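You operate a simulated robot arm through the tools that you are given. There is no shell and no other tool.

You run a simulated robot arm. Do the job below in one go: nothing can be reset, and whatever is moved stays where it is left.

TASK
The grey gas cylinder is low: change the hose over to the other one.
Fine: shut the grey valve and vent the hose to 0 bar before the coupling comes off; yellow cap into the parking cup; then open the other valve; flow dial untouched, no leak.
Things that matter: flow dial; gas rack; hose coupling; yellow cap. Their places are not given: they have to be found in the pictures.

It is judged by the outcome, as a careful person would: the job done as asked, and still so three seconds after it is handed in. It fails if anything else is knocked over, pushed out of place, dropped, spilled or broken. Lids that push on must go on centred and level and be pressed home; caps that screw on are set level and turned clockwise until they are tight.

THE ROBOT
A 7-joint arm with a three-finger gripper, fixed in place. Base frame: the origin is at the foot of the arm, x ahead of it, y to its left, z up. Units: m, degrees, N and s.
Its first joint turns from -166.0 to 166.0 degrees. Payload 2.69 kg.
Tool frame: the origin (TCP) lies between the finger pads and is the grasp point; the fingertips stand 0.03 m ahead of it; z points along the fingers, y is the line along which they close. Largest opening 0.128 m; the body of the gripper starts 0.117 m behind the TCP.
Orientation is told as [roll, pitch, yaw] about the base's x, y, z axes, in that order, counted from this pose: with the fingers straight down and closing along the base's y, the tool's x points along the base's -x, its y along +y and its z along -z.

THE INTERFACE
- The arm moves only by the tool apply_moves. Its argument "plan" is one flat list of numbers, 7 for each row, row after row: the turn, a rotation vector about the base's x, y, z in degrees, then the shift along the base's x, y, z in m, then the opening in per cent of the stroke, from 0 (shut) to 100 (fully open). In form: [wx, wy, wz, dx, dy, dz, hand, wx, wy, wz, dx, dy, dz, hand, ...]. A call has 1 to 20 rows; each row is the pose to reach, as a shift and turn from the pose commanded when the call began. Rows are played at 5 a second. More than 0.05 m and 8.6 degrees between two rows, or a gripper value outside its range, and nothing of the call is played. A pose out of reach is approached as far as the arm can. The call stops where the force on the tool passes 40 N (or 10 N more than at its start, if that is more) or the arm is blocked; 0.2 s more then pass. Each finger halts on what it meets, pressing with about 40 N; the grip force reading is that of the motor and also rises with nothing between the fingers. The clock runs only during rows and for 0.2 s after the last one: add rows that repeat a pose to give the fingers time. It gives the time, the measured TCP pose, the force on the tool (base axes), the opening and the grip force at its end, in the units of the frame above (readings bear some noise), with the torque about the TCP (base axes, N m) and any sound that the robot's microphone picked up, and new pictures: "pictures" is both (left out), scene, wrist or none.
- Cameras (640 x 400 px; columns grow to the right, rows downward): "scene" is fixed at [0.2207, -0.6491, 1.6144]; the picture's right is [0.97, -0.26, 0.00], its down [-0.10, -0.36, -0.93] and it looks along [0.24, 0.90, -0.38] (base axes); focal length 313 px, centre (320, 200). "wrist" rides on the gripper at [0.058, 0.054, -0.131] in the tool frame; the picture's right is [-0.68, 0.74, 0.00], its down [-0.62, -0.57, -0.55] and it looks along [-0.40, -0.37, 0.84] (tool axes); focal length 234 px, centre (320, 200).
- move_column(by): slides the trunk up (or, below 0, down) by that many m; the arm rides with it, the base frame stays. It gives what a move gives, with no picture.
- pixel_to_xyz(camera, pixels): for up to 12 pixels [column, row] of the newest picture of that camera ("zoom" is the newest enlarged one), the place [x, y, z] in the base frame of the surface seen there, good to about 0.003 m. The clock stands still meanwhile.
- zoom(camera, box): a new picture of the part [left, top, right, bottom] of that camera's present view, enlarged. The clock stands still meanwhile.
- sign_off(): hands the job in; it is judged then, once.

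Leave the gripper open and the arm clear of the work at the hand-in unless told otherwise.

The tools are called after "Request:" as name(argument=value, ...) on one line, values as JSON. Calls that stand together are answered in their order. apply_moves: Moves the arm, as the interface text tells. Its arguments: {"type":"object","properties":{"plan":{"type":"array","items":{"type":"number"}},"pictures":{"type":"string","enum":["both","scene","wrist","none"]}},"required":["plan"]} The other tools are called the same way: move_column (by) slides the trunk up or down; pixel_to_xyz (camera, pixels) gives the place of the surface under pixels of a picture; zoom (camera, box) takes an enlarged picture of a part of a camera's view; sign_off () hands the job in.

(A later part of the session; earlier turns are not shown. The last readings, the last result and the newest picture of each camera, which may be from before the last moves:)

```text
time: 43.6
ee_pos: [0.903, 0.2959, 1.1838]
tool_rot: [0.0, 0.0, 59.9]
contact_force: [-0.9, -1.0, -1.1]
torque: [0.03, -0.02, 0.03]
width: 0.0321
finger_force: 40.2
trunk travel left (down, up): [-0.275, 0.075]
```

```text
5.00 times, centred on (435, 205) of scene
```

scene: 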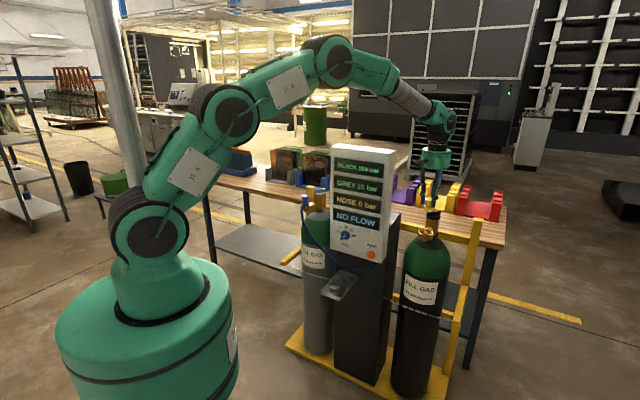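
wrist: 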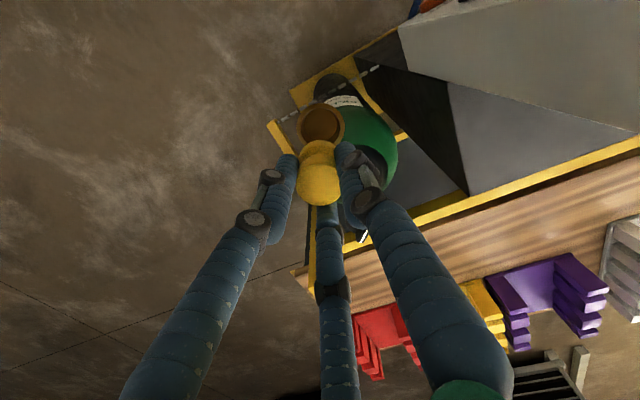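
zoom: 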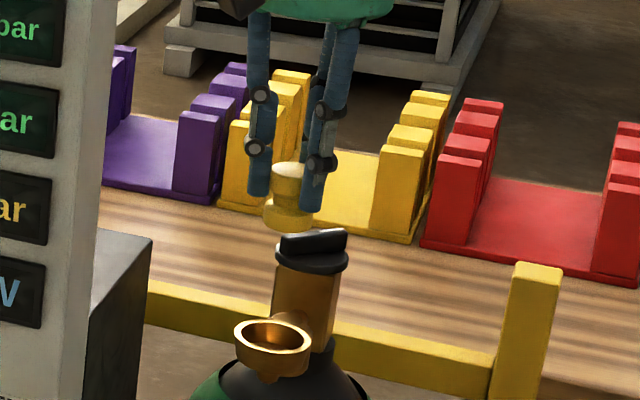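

The cap is out, and the socket under it is an open cup. I will measure the held cap's shape and the parking cup for placing it.

Request:
zoom(camera="scene", box=[415, 190, 455, 215])

Request:
pixel_to_xyz(camera="zoom", pixels=[[290, 160], [280, 135], [275, 180], [275, 215], [275, 250], [240, 240], [310, 240], [275, 275], [280, 300], [285, 320]])

```text
16.00 times, centred on (435, 202) of scene
```

zoom: 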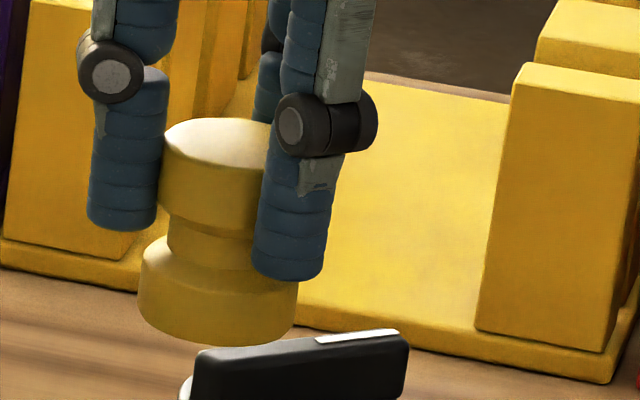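

```text
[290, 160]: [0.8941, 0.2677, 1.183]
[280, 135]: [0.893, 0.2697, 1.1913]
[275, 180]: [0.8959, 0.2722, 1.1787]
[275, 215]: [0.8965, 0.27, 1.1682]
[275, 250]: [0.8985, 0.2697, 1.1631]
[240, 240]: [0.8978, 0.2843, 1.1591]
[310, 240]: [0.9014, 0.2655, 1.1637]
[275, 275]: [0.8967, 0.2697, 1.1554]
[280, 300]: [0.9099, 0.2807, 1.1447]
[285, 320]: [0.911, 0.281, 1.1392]
```

The cap is about 43 mm tall with a lower flange of about 38 mm. The parking cup is about 48 mm inside with its rim at z 0.735, and it sits 8 cm in front of the panel, below the dial. I will approach it from the front, low, with the hand leaning about 10° away from the panel so that the dial and the hose stay clear. First I retract and swing round in front of the panel.

Request:
apply_moves(plan=[0, 0, 6.8, -0.04, -0.019, 0.005, 10, 0, 0, 13.6, -0.08, -0.038, 0.01, 10, 0, 0, 20.4, -0.12, -0.057, 0.015, 10, 0, 0, 27.2, -0.16, -0.076, 0.016, 10, 0, 0, 34, -0.2, -0.094, 0.016, 10, 0, 0, 40.8, -0.234, -0.073, 0.01, 10, 0, 0, 47.6, -0.268, -0.052, 0, 10, 0, 0, 54.4, -0.302, -0.031, -0.01, 10, 0, 0, 61.2, -0.336, -0.01, -0.02, 10, 0, 0, 68, -0.37, 0.012, -0.03, 10, 0, 0, 75, -0.403, 0.034, -0.034, 10, 0, 0, 75, -0.403, 0.034, -0.034, 10])

```text
time: 46.2
ee_pos: [0.4993, 0.33, 1.1503]
tool_rot: [0.0, 0.0, 135.0]
contact_force: [0.0, -0.8, -0.1]
torque: [-0.03, -0.06, -0.01]
width: 0.0324
finger_force: 39.8
trunk travel left (down, up): [-0.275, 0.075]
```

scene: 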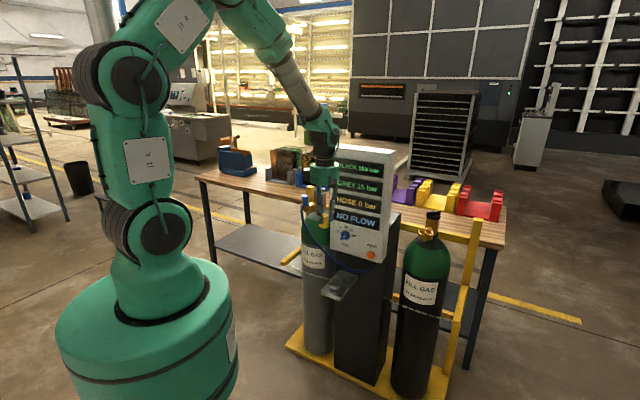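
wrist: 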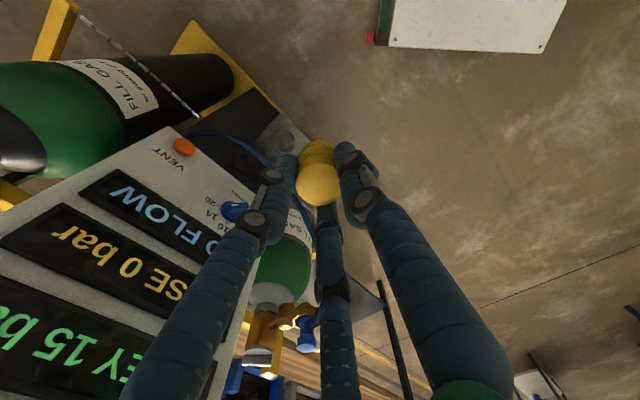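

Still holding the cap. The parking cup is visible at about (283,135). Now I tilt 10° and descend in front of the panel to z 0.83, staying about 19 cm from its face.

Request:
apply_moves(plan=[0.9, -0.9, 0, 0, 0.006, -0.04, 10, 1.8, -1.8, 0, 0, 0.011, -0.08, 10, 2.7, -2.7, 0, 0, 0.017, -0.12, 10, 3.6, -3.6, 0, 0, 0.023, -0.16, 10, 4.5, -4.5, 0, 0, 0.028, -0.2, 10, 5.4, -5.4, 0, 0, 0.034, -0.24, 10, 6.3, -6.3, 0, 0, 0.04, -0.28, 10, 7.07, -7.07, 0, 0, 0.045, -0.32, 10, 7.07, -7.07, 0, 0, 0.045, -0.32, 10])

```text
time: 48.2
ee_pos: [0.4988, 0.3745, 0.8303]
tool_rot: [-10.0, 0.0, 135.0]
contact_force: [-0.2, 0.1, -1.4]
torque: [-0.03, 0.02, 0.01]
width: 0.0322
finger_force: 40.0
trunk travel left (down, up): [-0.275, 0.075]
```

scene: 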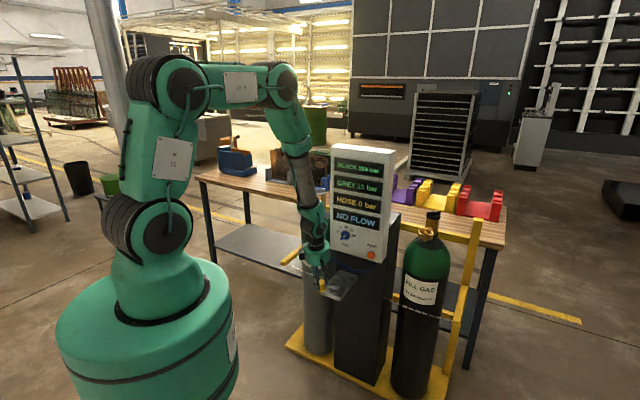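
wrist: 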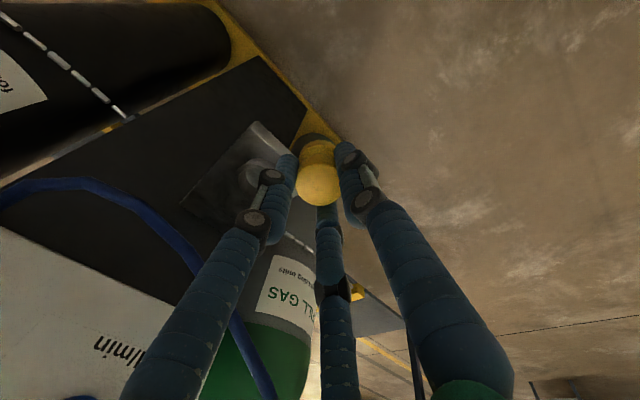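

I can see the cup just beside the left finger at about (258,172), and the hose arching at about (150,215). I will measure both.

Request:
zoom(camera="wrist", box=[180, 100, 340, 240])

Request:
pixel_to_xyz(camera="wrist", pixels=[[20, 190], [70, 182], [110, 193], [150, 220], [180, 250], [200, 275], [240, 340], [260, 385], [255, 130], [230, 180]])

Request:
zoom(camera="scene", box=[300, 235, 380, 305])

```text
2.86 times, centred on (260, 170) of wrist
```

zoom: 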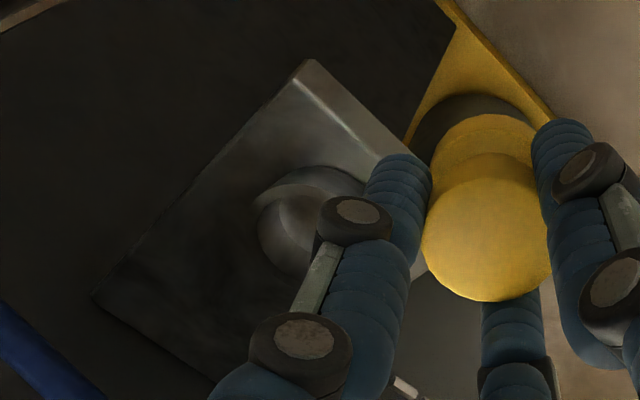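

```text
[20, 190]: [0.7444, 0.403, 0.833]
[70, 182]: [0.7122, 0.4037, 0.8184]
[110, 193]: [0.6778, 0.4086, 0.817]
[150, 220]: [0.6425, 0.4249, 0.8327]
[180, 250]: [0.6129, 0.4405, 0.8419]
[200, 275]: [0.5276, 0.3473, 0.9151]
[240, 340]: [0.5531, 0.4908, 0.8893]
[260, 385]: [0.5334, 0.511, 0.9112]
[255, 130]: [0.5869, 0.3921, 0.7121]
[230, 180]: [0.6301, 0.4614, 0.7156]
```

```text
5.71 times, centred on (340, 270) of scene
```

zoom: 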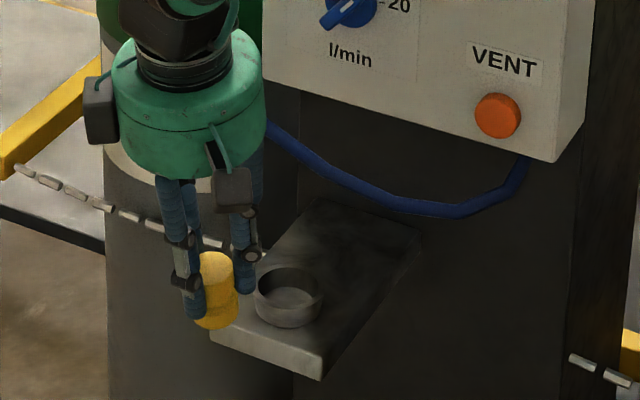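

The hose arches right over the cup, at about (0.60, 0.45, 0.85). I must therefore come in from the front, under and in front of the hose, with the hand leaning back more (about 25°). I will measure the cup's rim more closely first.

Request:
zoom(camera="scene", box=[325, 270, 365, 295])

Request:
pixel_to_xyz(camera="zoom", pixels=[[160, 245], [350, 245], [255, 195], [255, 295], [200, 205], [320, 215], [255, 262], [230, 255], [280, 260], [165, 280], [345, 285]])

```text
16.00 times, centred on (345, 282) of scene
```

zoom: 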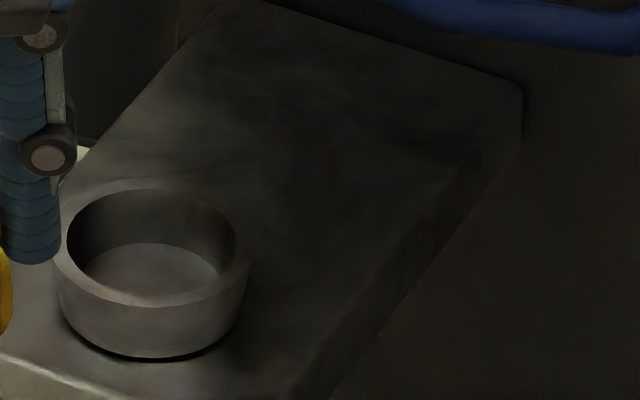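

```text
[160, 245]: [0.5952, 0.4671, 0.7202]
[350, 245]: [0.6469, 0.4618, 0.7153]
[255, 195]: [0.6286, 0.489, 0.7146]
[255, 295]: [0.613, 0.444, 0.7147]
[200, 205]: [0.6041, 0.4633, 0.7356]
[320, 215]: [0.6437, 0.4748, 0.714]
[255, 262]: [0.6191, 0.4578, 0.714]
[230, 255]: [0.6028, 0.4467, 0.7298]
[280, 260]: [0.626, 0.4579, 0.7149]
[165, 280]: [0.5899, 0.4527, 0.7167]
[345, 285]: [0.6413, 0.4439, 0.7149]
```

Request:
pixel_to_xyz(camera="zoom", pixels=[[59, 250], [244, 250], [155, 184], [150, 299], [90, 205], [215, 200], [85, 285], [220, 283], [150, 270], [110, 275], [190, 270], [150, 330]])

```text
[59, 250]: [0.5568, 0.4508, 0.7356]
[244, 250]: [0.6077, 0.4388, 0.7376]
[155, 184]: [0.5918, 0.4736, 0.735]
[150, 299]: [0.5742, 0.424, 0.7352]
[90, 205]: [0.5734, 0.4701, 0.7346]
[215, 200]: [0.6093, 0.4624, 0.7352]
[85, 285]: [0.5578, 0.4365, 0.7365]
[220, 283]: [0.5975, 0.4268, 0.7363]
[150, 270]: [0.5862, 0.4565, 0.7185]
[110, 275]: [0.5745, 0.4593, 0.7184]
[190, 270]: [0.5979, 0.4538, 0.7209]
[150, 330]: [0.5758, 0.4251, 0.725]
```

The cup's centre is (0.583, 0.448), with its rim at z 0.7355, floor at z 0.719 and inner radius of about 24 mm. I will also check how far the cap's bottom hangs below the TCP.

Request:
zoom(camera="scene", box=[310, 265, 350, 295])

Request:
pixel_to_xyz(camera="zoom", pixels=[[190, 210], [180, 230], [190, 260], [200, 290], [200, 300], [200, 310], [160, 290], [230, 300], [170, 170], [190, 175]])

```text
13.33 times, centred on (330, 280) of scene
```

zoom: 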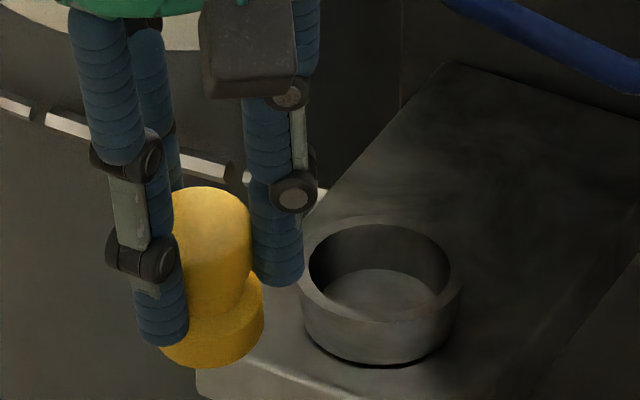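

```text
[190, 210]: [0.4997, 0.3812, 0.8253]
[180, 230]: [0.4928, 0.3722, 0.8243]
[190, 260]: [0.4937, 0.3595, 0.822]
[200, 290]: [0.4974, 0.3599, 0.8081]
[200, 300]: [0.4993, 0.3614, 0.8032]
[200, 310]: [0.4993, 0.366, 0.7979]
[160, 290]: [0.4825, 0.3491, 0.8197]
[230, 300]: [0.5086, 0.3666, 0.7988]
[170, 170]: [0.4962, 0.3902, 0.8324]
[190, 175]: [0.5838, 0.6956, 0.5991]
```

Request:
pixel_to_xyz(camera="zoom", pixels=[[205, 325], [205, 345], [205, 358], [205, 364], [240, 345], [255, 325], [258, 300], [175, 355]])

```text
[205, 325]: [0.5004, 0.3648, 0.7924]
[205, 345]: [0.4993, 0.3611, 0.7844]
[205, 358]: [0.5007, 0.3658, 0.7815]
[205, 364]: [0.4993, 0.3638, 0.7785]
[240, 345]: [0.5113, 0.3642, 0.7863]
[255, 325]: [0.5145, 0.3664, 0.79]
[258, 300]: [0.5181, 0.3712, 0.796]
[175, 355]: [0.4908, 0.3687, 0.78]
```

The cap's bottom is about 50 mm below the TCP along the tool axis. I tilt to 25° in front of the cup with the cap's bottom just above rim height, then slide in under the hose along the panel normal until it is over the cup.

Request:
apply_moves(plan=[5.3, -5.3, 0, 0.01, 0.0046, -0.015, 10, 10.6, -10.6, 0, 0.0198, 0.0091, -0.0353, 10, 10.6, -10.6, 0, 0.0363, 0.0256, -0.0353, 10, 10.6, -10.6, 0, 0.0528, 0.0421, -0.0353, 10, 10.6, -10.6, 0, 0.0693, 0.0586, -0.0353, 10, 10.6, -10.6, 0, 0.0693, 0.0586, -0.0353, 10])

Request:
zoom(camera="scene", box=[310, 245, 374, 295])

Request:
zoom(camera="wrist", box=[180, 80, 420, 240])

```text
time: 49.6
ee_pos: [0.5684, 0.4318, 0.7955]
tool_rot: [-25.0, 0.1, 134.9]
contact_force: [0.7, 1.0, -0.2]
torque: [0.01, 0.03, 0.02]
width: 0.0318
finger_force: 40.3
out of reach, approached as far as the arm can: row 2, 3
trunk travel left (down, up): [-0.275, 0.075]
```

scene: 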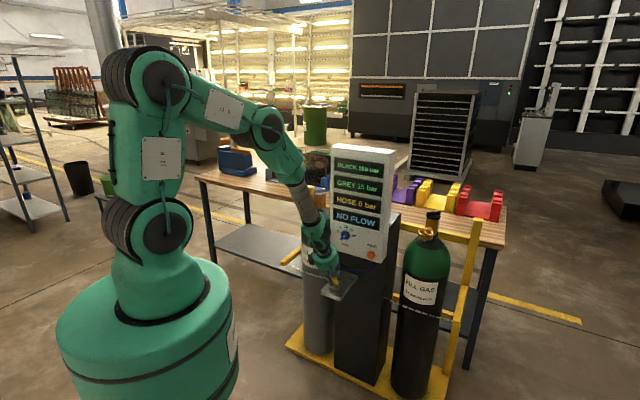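
wrist: 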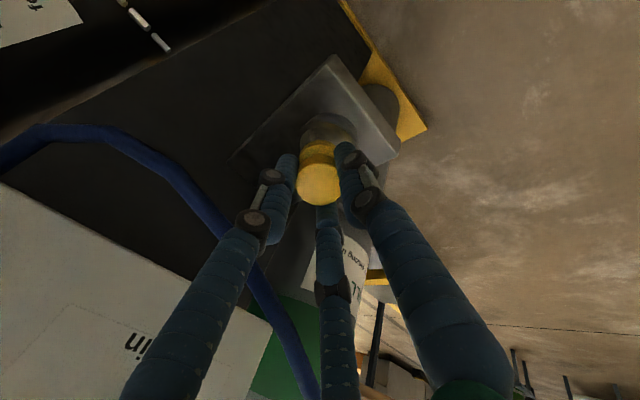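

```text
8.00 times, centred on (342, 270) of scene
```

zoom: 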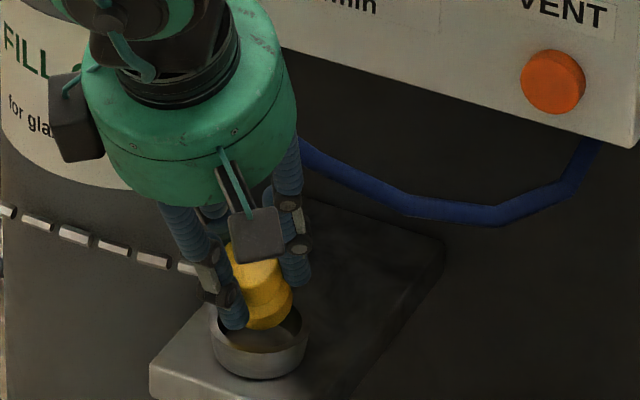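

```text
2.50 times, centred on (300, 160) of wrist
```

zoom: 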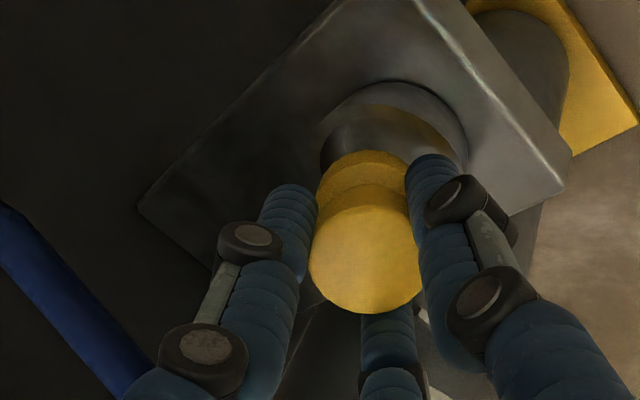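

The cap is above the cup without any contact. I lower 19 mm, so that its low edge is about 4 mm above the cup's floor.

Request:
apply_moves(plan=[0, 0, 0, 0.0005, 0.0012, -0.007, 10, 0, 0, 0, 0.0005, 0.0012, -0.014, 10, 0, 0, 0, 0.0005, 0.0012, -0.019, 10, 0, 0, 0, 0.0005, 0.0012, -0.019, 10])

Request:
zoom(camera="scene", box=[315, 265, 365, 300])

Request:
zoom(camera="wrist", box=[240, 90, 400, 230])

```text
time: 50.6
ee_pos: [0.5699, 0.4345, 0.7768]
tool_rot: [-25.0, 0.0, 134.9]
contact_force: [0.5, 0.3, -0.5]
torque: [0.01, 0.01, 0.01]
width: 0.032
finger_force: 39.7
trunk travel left (down, up): [-0.275, 0.075]
```

scene: 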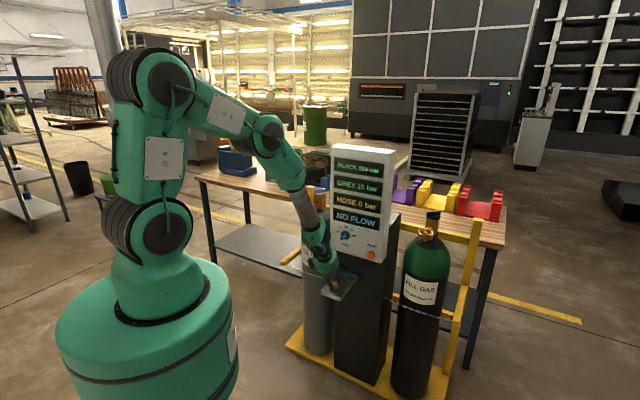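
wrist: 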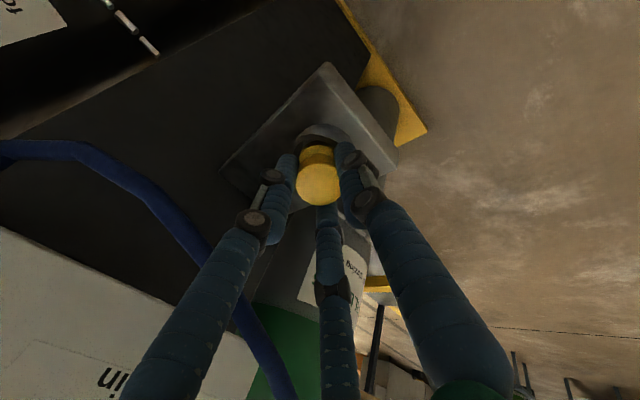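

```text
11.43 times, centred on (340, 282) of scene
```

zoom: 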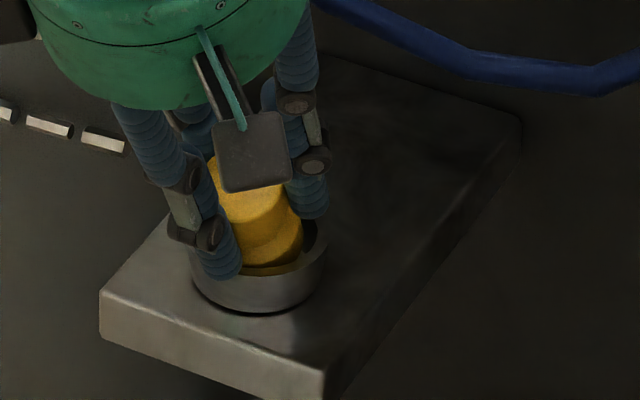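

```text
2.86 times, centred on (320, 160) of wrist
```

zoom: 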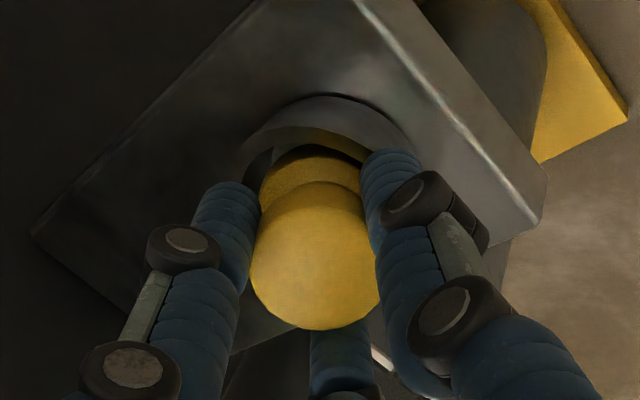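

The cap's flange is inside the cup. I will open slowly so that it settles.

Request:
apply_moves(plan=[0, 0, 0, 0, 0, 0, 26, 0, 0, 0, 0, 0, 0, 28, 0, 0, 0, 0, 0, 0, 31, 0, 0, 0, 0, 0, 0, 36, 0, 0, 0, 0, 0, 0, 40, 0, 0, 0, 0, 0, 0, 40])

Request:
zoom(camera="scene", box=[315, 265, 365, 300])

Request:
zoom(camera="wrist", box=[240, 90, 400, 230])

```text
time: 52.0
ee_pos: [0.5701, 0.435, 0.7772]
tool_rot: [-25.0, 0.0, 134.8]
contact_force: [0.6, 0.7, -0.1]
torque: [0.0, 0.0, 0.02]
width: 0.051
finger_force: 0.1
trunk travel left (down, up): [-0.275, 0.075]
```

scene: 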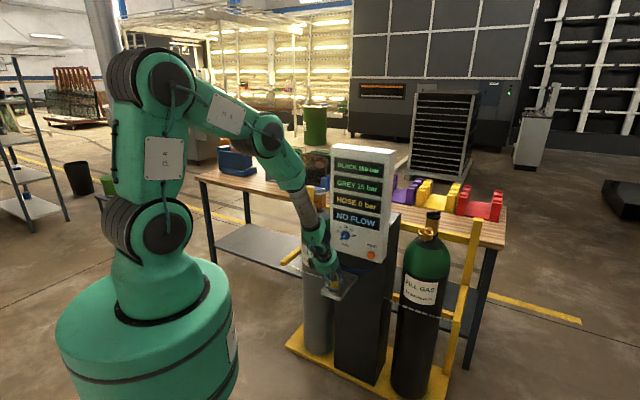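
wrist: 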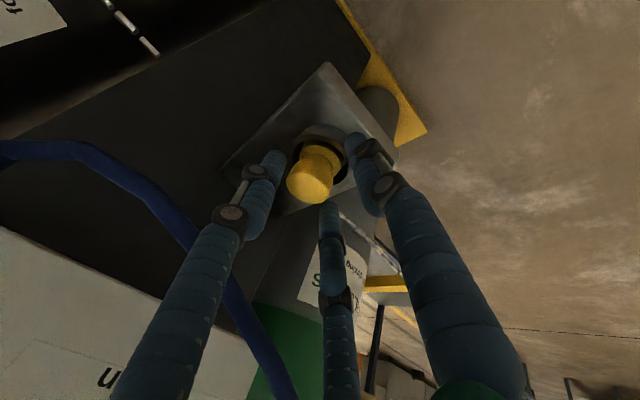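

```text
11.43 times, centred on (340, 282) of scene
```

zoom: 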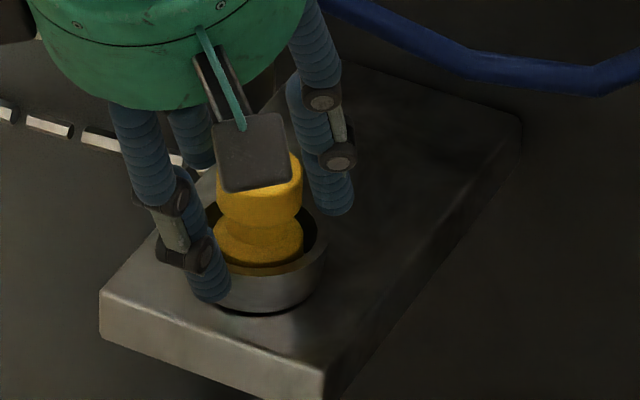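

```text
2.86 times, centred on (320, 160) of wrist
```

zoom: 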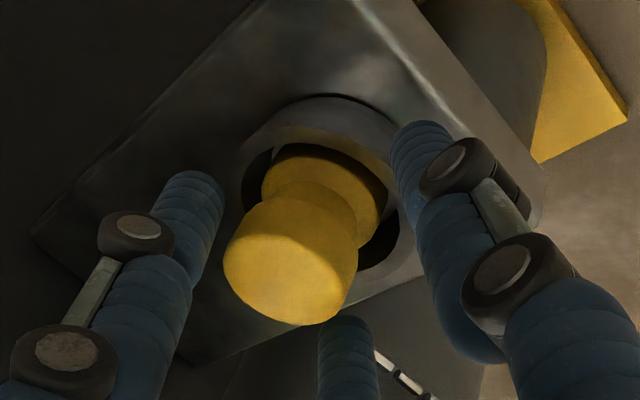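

The cap stands upright in the parking cup. I open a bit more and retract along the tool axis, then back away toward the base.

Request:
apply_moves(plan=[0, 0, 0, 0, 0, 0, 48, 0, 0, 0, -0.006, -0.006, 0.018, 48, 0, 0, 0, -0.012, -0.012, 0.036, 48, 0, 0, 0, -0.02, -0.02, 0.06, 48, 0, 0, 0, -0.045, -0.045, 0.08, 48, 0, 0, 0, -0.072, -0.072, 0.1, 48, 0, 0, 0, -0.08, -0.095, 0.14, 48, 0, 0, 0, -0.08, -0.095, 0.18, 48])

Request:
zoom(camera="scene", box=[315, 265, 365, 300])

```text
time: 53.8
ee_pos: [0.4878, 0.338, 0.9554]
tool_rot: [-24.9, 0.0, 134.9]
contact_force: [-0.2, -0.4, 0.2]
torque: [0.03, -0.01, 0.0]
width: 0.0617
finger_force: 0.0
out of reach, approached as far as the arm can: row 6
trunk travel left (down, up): [-0.275, 0.075]
```

scene: 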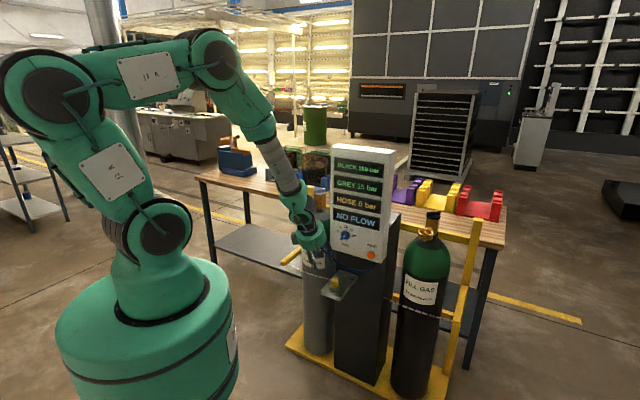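
wrist: 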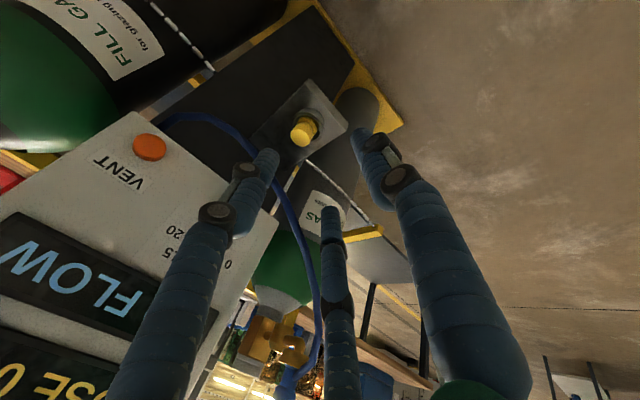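

```text
11.43 times, centred on (340, 282) of scene
```

zoom: 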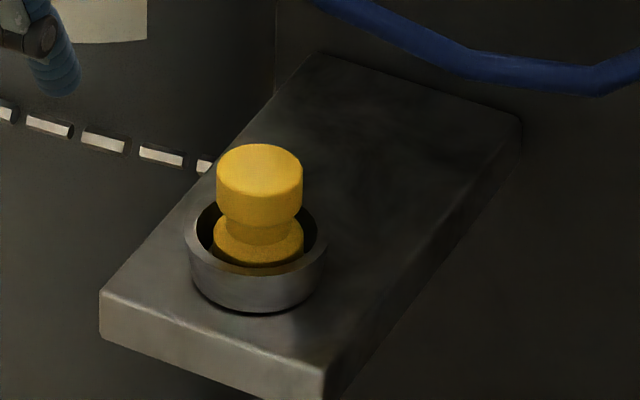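

The cap is parked upright in the cup. Next is the hose coupling on the grey side. I un-tilt, rise to z 1.2, and move toward the coupling with yaw about 80, so that the hose leaves through the gap between two fingers.

Request:
apply_moves(plan=[-4.42, 4.42, 0, -0.005, 0.01, 0.04, 50, -8.84, 8.84, 0, -0.01, 0.02, 0.08, 50, -13.26, 13.26, 0, -0.015, 0.03, 0.12, 50, -17.68, 17.68, 0, -0.02, 0.04, 0.16, 50, -17.68, 17.68, 0, -0.025, 0.05, 0.2, 50, -17.68, 17.68, 0, -0.03, 0.06, 0.245, 50, -17.68, 17.68, 0, -0.03, 0.06, 0.245, 50], pictures="none")

```text
time: 55.4
ee_pos: [0.4601, 0.4, 1.2009]
tool_rot: [-0.1, 0.0, 134.9]
contact_force: [-0.6, -0.6, -0.3]
torque: [0.02, -0.02, -0.01]
width: 0.0639
finger_force: 0.1
trunk travel left (down, up): [-0.275, 0.075]
```

The tool is level at (0.460, 0.400, 1.201). Now I turn yaw to 80 and go near the coupling.

Request:
apply_moves(plan=[0, 0, -7.9, 0.001, 0.033, 0, 60, 0, 0, -15.8, 0.002, 0.066, 0, 60, 0, 0, -23.7, 0.004, 0.1, 0, 60, 0, 0, -31.6, 0.006, 0.135, 0, 60, 0, 0, -39.5, 0.008, 0.17, 0, 60, 0, 0, -47.4, 0.01, 0.205, 0, 60, 0, 0, -55, 0.012, 0.24, 0, 60, 0, 0, -55, 0.012, 0.24, 0, 60])

Request:
zoom(camera="wrist", box=[240, 80, 400, 200])

```text
time: 57.2
ee_pos: [0.4726, 0.6396, 1.2017]
tool_rot: [0.0, 0.1, 79.9]
contact_force: [0.1, 0.8, -0.1]
torque: [-0.08, -0.02, 0.01]
width: 0.0769
finger_force: 0.2
trunk travel left (down, up): [-0.275, 0.075]
```

scene: 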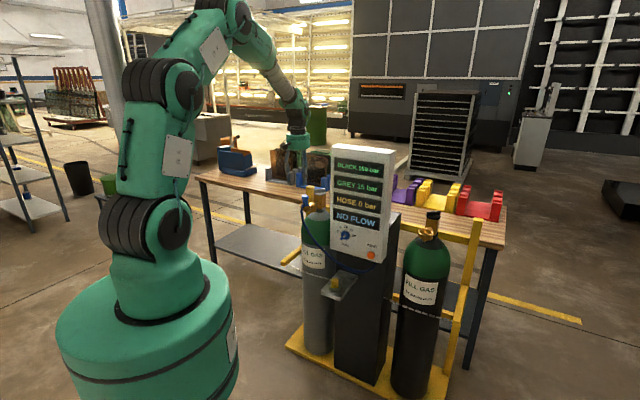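
wrist: 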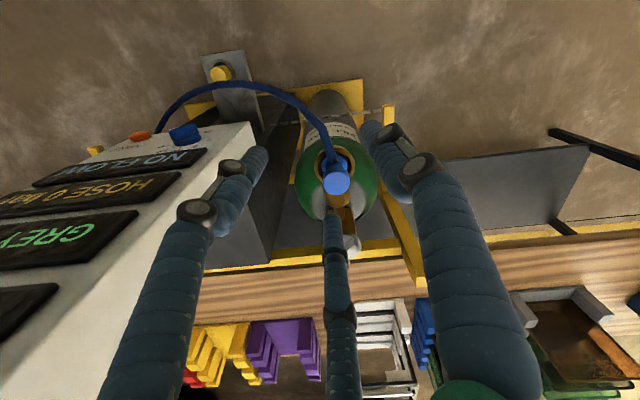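

```text
3.33 times, centred on (320, 140) of wrist
```

zoom: 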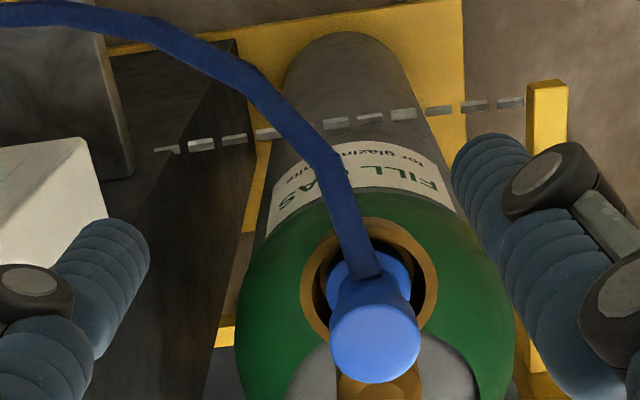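

Request:
pixel_to_xyz(camera="wrist", pixels=[[336, 183], [324, 180], [348, 180], [336, 173], [336, 193], [330, 155], [322, 140], [310, 120], [295, 102], [270, 90], [312, 165], [350, 165]])

Request:
zoom(camera="scene", box=[285, 185, 335, 215])

```text
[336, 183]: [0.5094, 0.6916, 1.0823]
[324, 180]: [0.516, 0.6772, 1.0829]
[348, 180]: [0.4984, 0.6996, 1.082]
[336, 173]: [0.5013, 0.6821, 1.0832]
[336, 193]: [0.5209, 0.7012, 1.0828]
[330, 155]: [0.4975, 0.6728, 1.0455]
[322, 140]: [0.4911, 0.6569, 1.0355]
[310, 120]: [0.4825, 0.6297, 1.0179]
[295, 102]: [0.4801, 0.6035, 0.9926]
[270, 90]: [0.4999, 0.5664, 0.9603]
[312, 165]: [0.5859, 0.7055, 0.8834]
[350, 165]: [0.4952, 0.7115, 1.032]
```

```text
12.80 times, centred on (310, 200) of scene
```

zoom: 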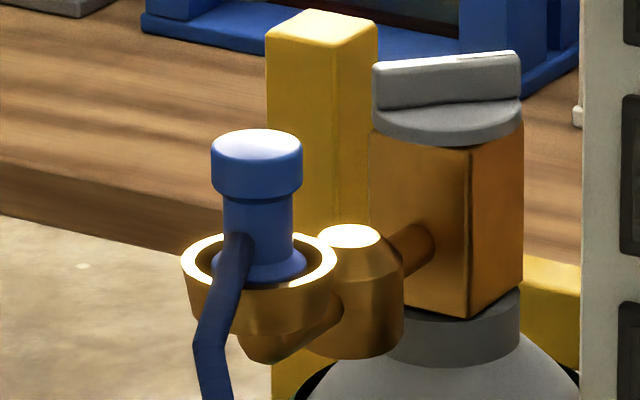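

The coupling head is centred at (0.5093, 0.6905) with its top at z 1.0825. The hose leaves toward azimuth 237°, inside the gap between the fingers. I go above it and down to TCP z 1.078.

Request:
apply_moves(plan=[0, 0, 0, 0.0183, 0.0255, -0.02, 60, 0, 0, 0, 0.0367, 0.0509, -0.04, 60, 0, 0, 0, 0.0367, 0.0509, -0.07, 60, 0, 0, 0, 0.0367, 0.0509, -0.1, 60, 0, 0, 0, 0.0367, 0.0509, -0.1237, 60, 0, 0, 0, 0.0367, 0.0509, -0.1237, 60])

Request:
zoom(camera="wrist", box=[240, 100, 400, 230])

Request:
zoom(camera="scene", box=[285, 170, 345, 215])

```text
time: 58.6
ee_pos: [0.5109, 0.6906, 1.0788]
tool_rot: [0.0, -0.1, 80.0]
contact_force: [1.0, -0.4, 0.6]
torque: [0.01, 0.03, 0.02]
width: 0.0766
finger_force: 0.1
trunk travel left (down, up): [-0.275, 0.075]
```

scene: 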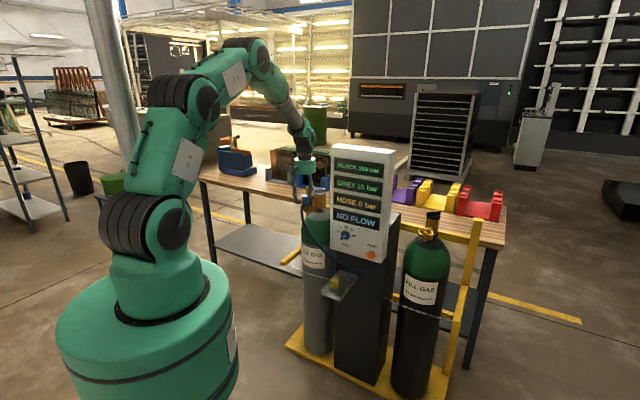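
wrist: 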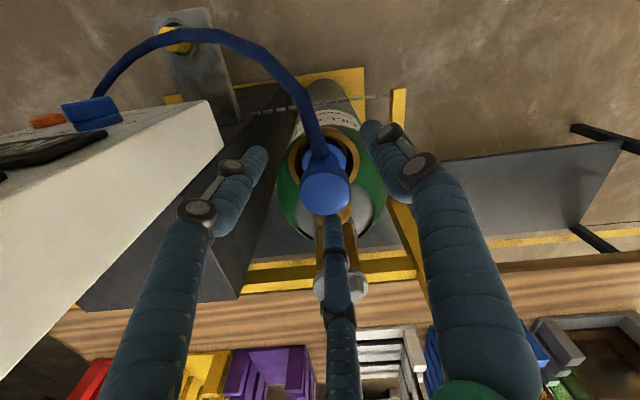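

```text
3.08 times, centred on (320, 165) of wrist
```

zoom: 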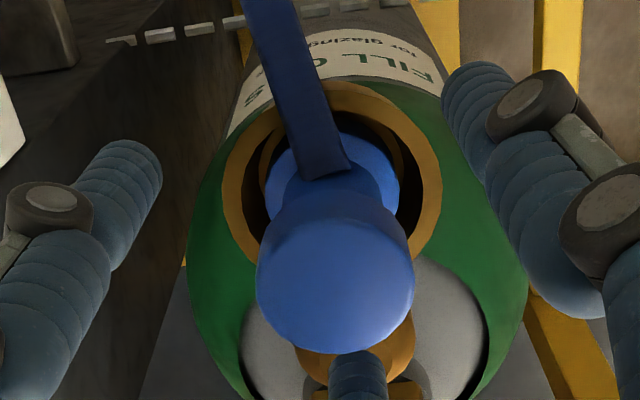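

```text
8.89 times, centred on (315, 192) of scene
```

zoom: 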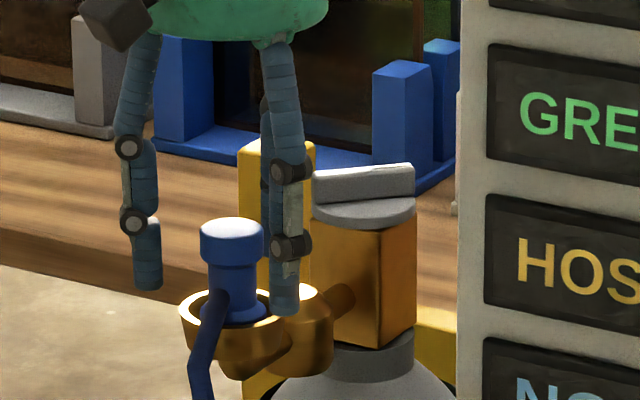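

Request:
pixel_to_xyz(camera="zoom", pixels=[[232, 240], [202, 238], [262, 238], [232, 225]])

Request:
pixel_to_xyz(camera="wrist", pixels=[[325, 188], [302, 188], [348, 188], [325, 170], [325, 207], [310, 200], [340, 200], [262, 155], [367, 130], [332, 220]])

```text
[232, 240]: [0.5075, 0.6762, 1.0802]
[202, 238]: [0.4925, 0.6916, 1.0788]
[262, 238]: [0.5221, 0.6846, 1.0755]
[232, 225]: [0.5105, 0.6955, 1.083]
```

```text
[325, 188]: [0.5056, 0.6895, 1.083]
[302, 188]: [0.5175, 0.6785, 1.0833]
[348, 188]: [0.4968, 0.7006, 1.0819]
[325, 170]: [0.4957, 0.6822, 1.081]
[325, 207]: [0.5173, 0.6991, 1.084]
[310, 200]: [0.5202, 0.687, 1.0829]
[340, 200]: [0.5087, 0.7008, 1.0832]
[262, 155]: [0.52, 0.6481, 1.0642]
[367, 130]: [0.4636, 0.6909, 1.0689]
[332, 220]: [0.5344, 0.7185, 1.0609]
```

The head's centre is about (0.507, 0.690). I shift 2.5 mm in −x and close gently.

Request:
apply_moves(plan=[0, 0, 0, -0.0025, -0.0005, -0.001, 50, 0, 0, 0, -0.0025, -0.0005, -0.001, 40, 0, 0, 0, -0.0025, -0.0005, -0.001, 30, 0, 0, 0, -0.0025, -0.0005, -0.001, 15, 0, 0, 0, -0.0025, -0.0005, -0.001, 10, 0, 0, 0, -0.0025, -0.0005, -0.001, 10])

Request:
zoom(camera="wrist", box=[240, 100, 400, 230])

Request:
zoom(camera="scene", box=[285, 170, 345, 215])

```text
time: 60.0
ee_pos: [0.5075, 0.6903, 1.0765]
tool_rot: [0.0, 0.0, 79.9]
contact_force: [4.9, 10.4, 0.5]
torque: [0.57, -0.3, 0.0]
width: 0.0317
finger_force: 40.6
trunk travel left (down, up): [-0.275, 0.075]
```

scene: 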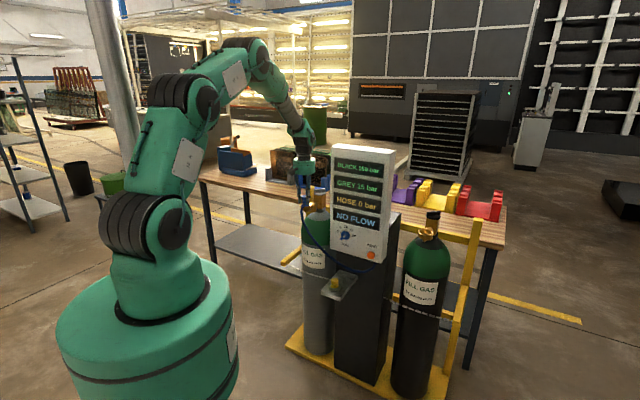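
wrist: 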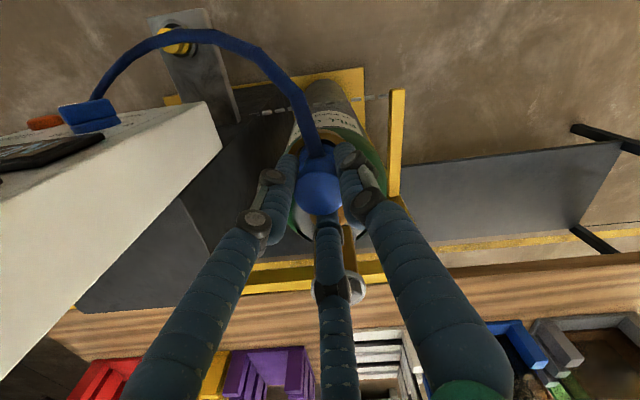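

```text
3.08 times, centred on (320, 165) of wrist
```

zoom: 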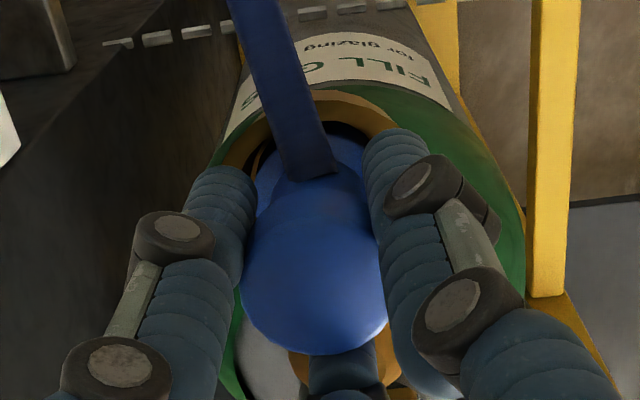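

```text
8.89 times, centred on (315, 192) of scene
```

zoom: 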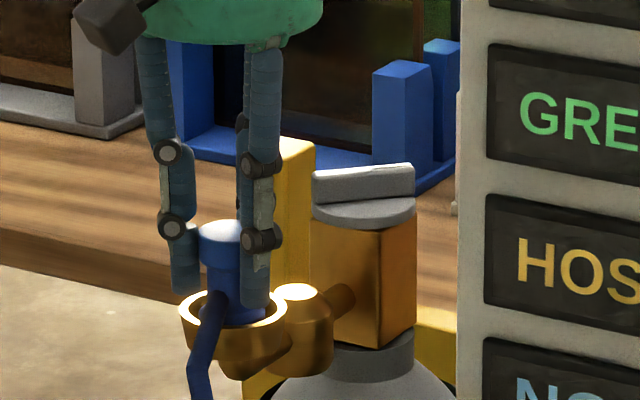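

The coupling is gripped at width 0.0317. Before lifting, I confirm that HOSE still reads 0 bar, and I try only a gentle 4 mm lift.

Request:
zoom(camera="scene", box=[325, 140, 405, 270])

Request:
apply_moves(plan=[0, 0, 0, 0, 0, 0.002, 10, 0, 0, 0, 0, 0, 0.004, 10, 0, 0, 0, 0, 0, 0.004, 10])

Request:
zoom(camera="scene", box=[285, 170, 345, 215])

```text
3.08 times, centred on (365, 205) of scene
```

zoom: 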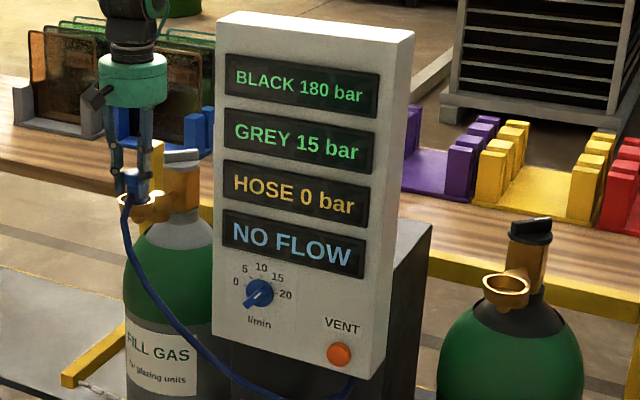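

```text
time: 60.8
ee_pos: [0.5056, 0.6909, 1.081]
tool_rot: [0.0, 0.0, 79.9]
contact_force: [5.4, 8.3, 3.7]
torque: [0.39, -0.23, -0.01]
width: 0.0316
finger_force: 40.0
trunk travel left (down, up): [-0.275, 0.075]
```

scene: 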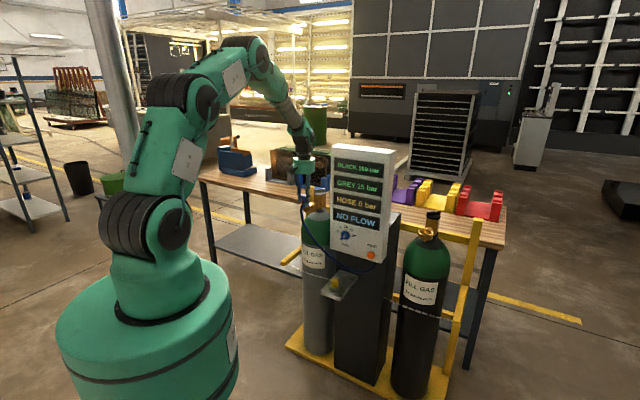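
wrist: 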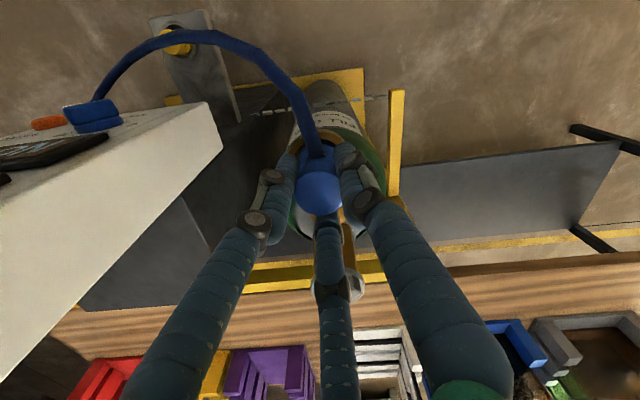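

```text
8.89 times, centred on (315, 192) of scene
```

zoom: 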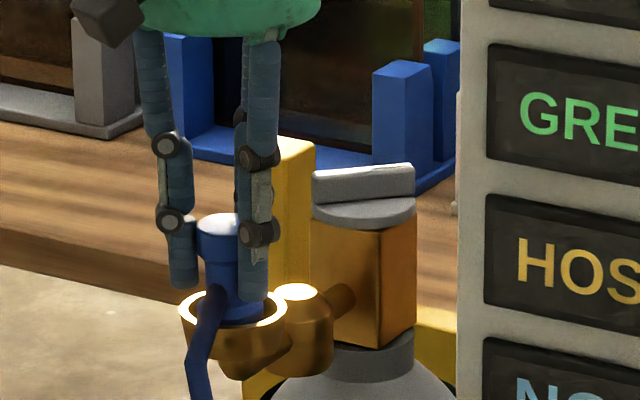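

The coupling rises freely with the hand. HOSE read 0 bar just before. I continue to lift it straight out.

Request:
apply_moves(plan=[0, 0, 0, 0.0008, 0.001, 0.005, 10, 0, 0, 0, 0.0008, 0.001, 0.012, 10, 0, 0, 0, 0.0008, 0.001, 0.022, 10, 0, 0, 0, 0.0008, 0.001, 0.036, 10, 0, 0, 0, 0.0008, 0.001, 0.055, 10, 0, 0, 0, 0.0008, 0.001, 0.07, 10, 0, 0, 0, 0.0008, 0.001, 0.07, 10])

Request:
zoom(camera="scene", box=[285, 150, 385, 280])

```text
time: 62.4
ee_pos: [0.5058, 0.6898, 1.1503]
tool_rot: [0.0, 0.0, 80.0]
contact_force: [0.3, -1.0, -0.8]
torque: [0.01, 0.01, -0.01]
width: 0.0316
finger_force: 40.4
trunk travel left (down, up): [-0.275, 0.075]
```

scene: 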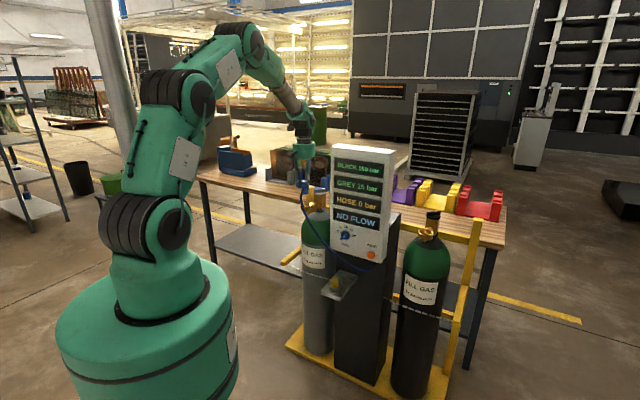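
wrist: 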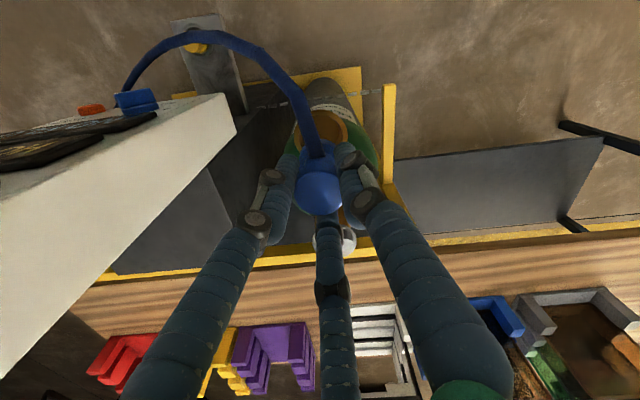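

```text
3.08 times, centred on (335, 215) of scene
```

zoom: 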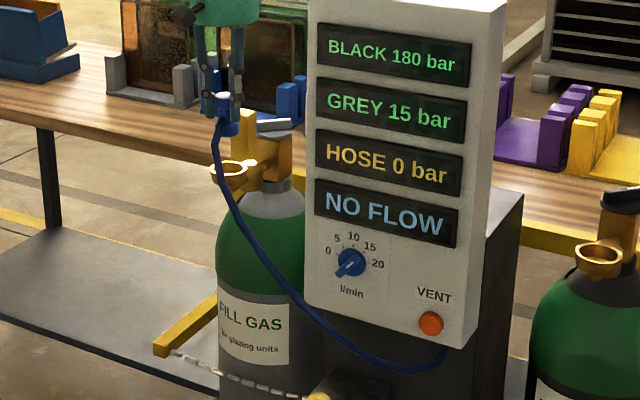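

The coupling is free. The hose passes below and left of the dial, so I must not raise the hand here. I first bring the coupling forward, away from the panel, which pulls the hose away from the dial.

Request:
apply_moves(plan=[0, 0, -4, -0.019, -0.036, -0.003, 10, 0, 0, -8, -0.038, -0.072, -0.006, 10, 0, 0, -12, -0.057, -0.109, -0.008, 10, 0, 0, -16, -0.076, -0.145, -0.01, 10, 0, 0, -16, -0.076, -0.145, -0.01, 10])

Request:
zoom(camera="scene", box=[285, 150, 405, 300])

```text
time: 63.6
ee_pos: [0.4316, 0.5437, 1.1401]
tool_rot: [0.0, 0.0, 63.9]
contact_force: [-0.3, -1.1, 0.4]
torque: [0.01, -0.04, 0.0]
width: 0.0318
finger_force: 40.3
trunk travel left (down, up): [-0.275, 0.075]
```

scene: 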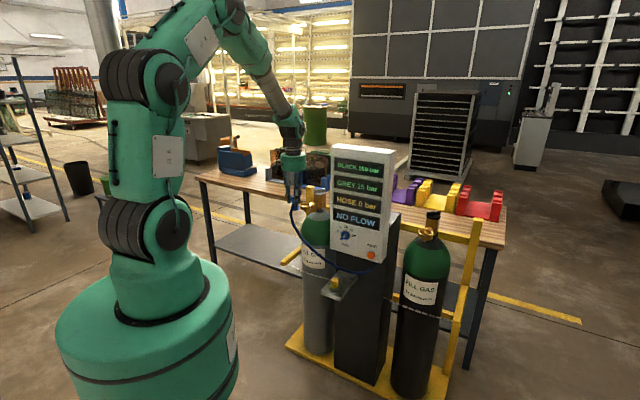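
wrist: 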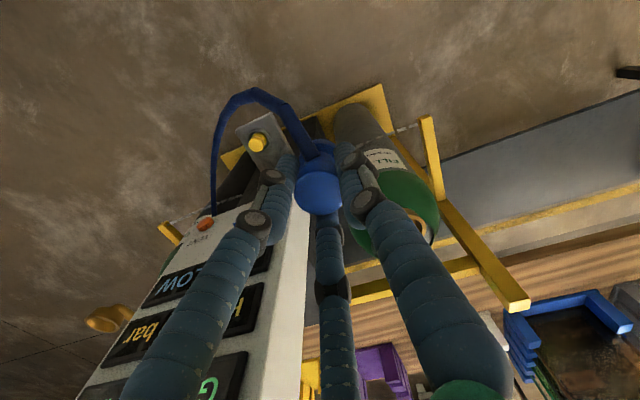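

```text
2.67 times, centred on (345, 225) of scene
```

zoom: 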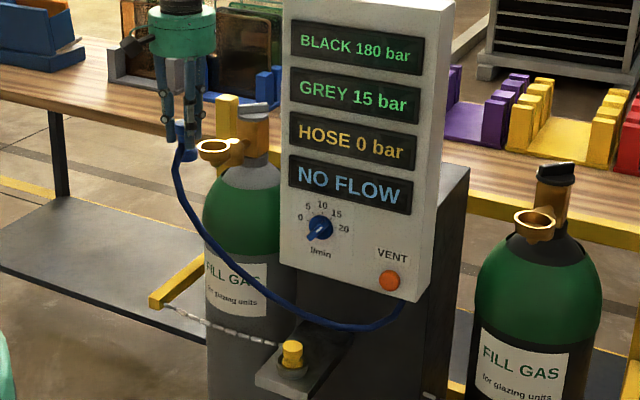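

I will check the hose's height above the parked cap and its distance from the dial.

Request:
pixel_to_xyz(camera="zoom", pixels=[[177, 190], [195, 225], [220, 258], [250, 288], [290, 311], [330, 324], [365, 327], [392, 316], [292, 343], [322, 226]])

```text
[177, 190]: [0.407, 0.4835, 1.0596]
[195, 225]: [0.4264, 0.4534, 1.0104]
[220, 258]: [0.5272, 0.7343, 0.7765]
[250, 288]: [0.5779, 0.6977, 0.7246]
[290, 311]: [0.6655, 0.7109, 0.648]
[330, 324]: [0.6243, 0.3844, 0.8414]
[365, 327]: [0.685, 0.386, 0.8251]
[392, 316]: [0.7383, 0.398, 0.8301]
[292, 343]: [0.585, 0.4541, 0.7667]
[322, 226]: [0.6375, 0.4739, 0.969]
```

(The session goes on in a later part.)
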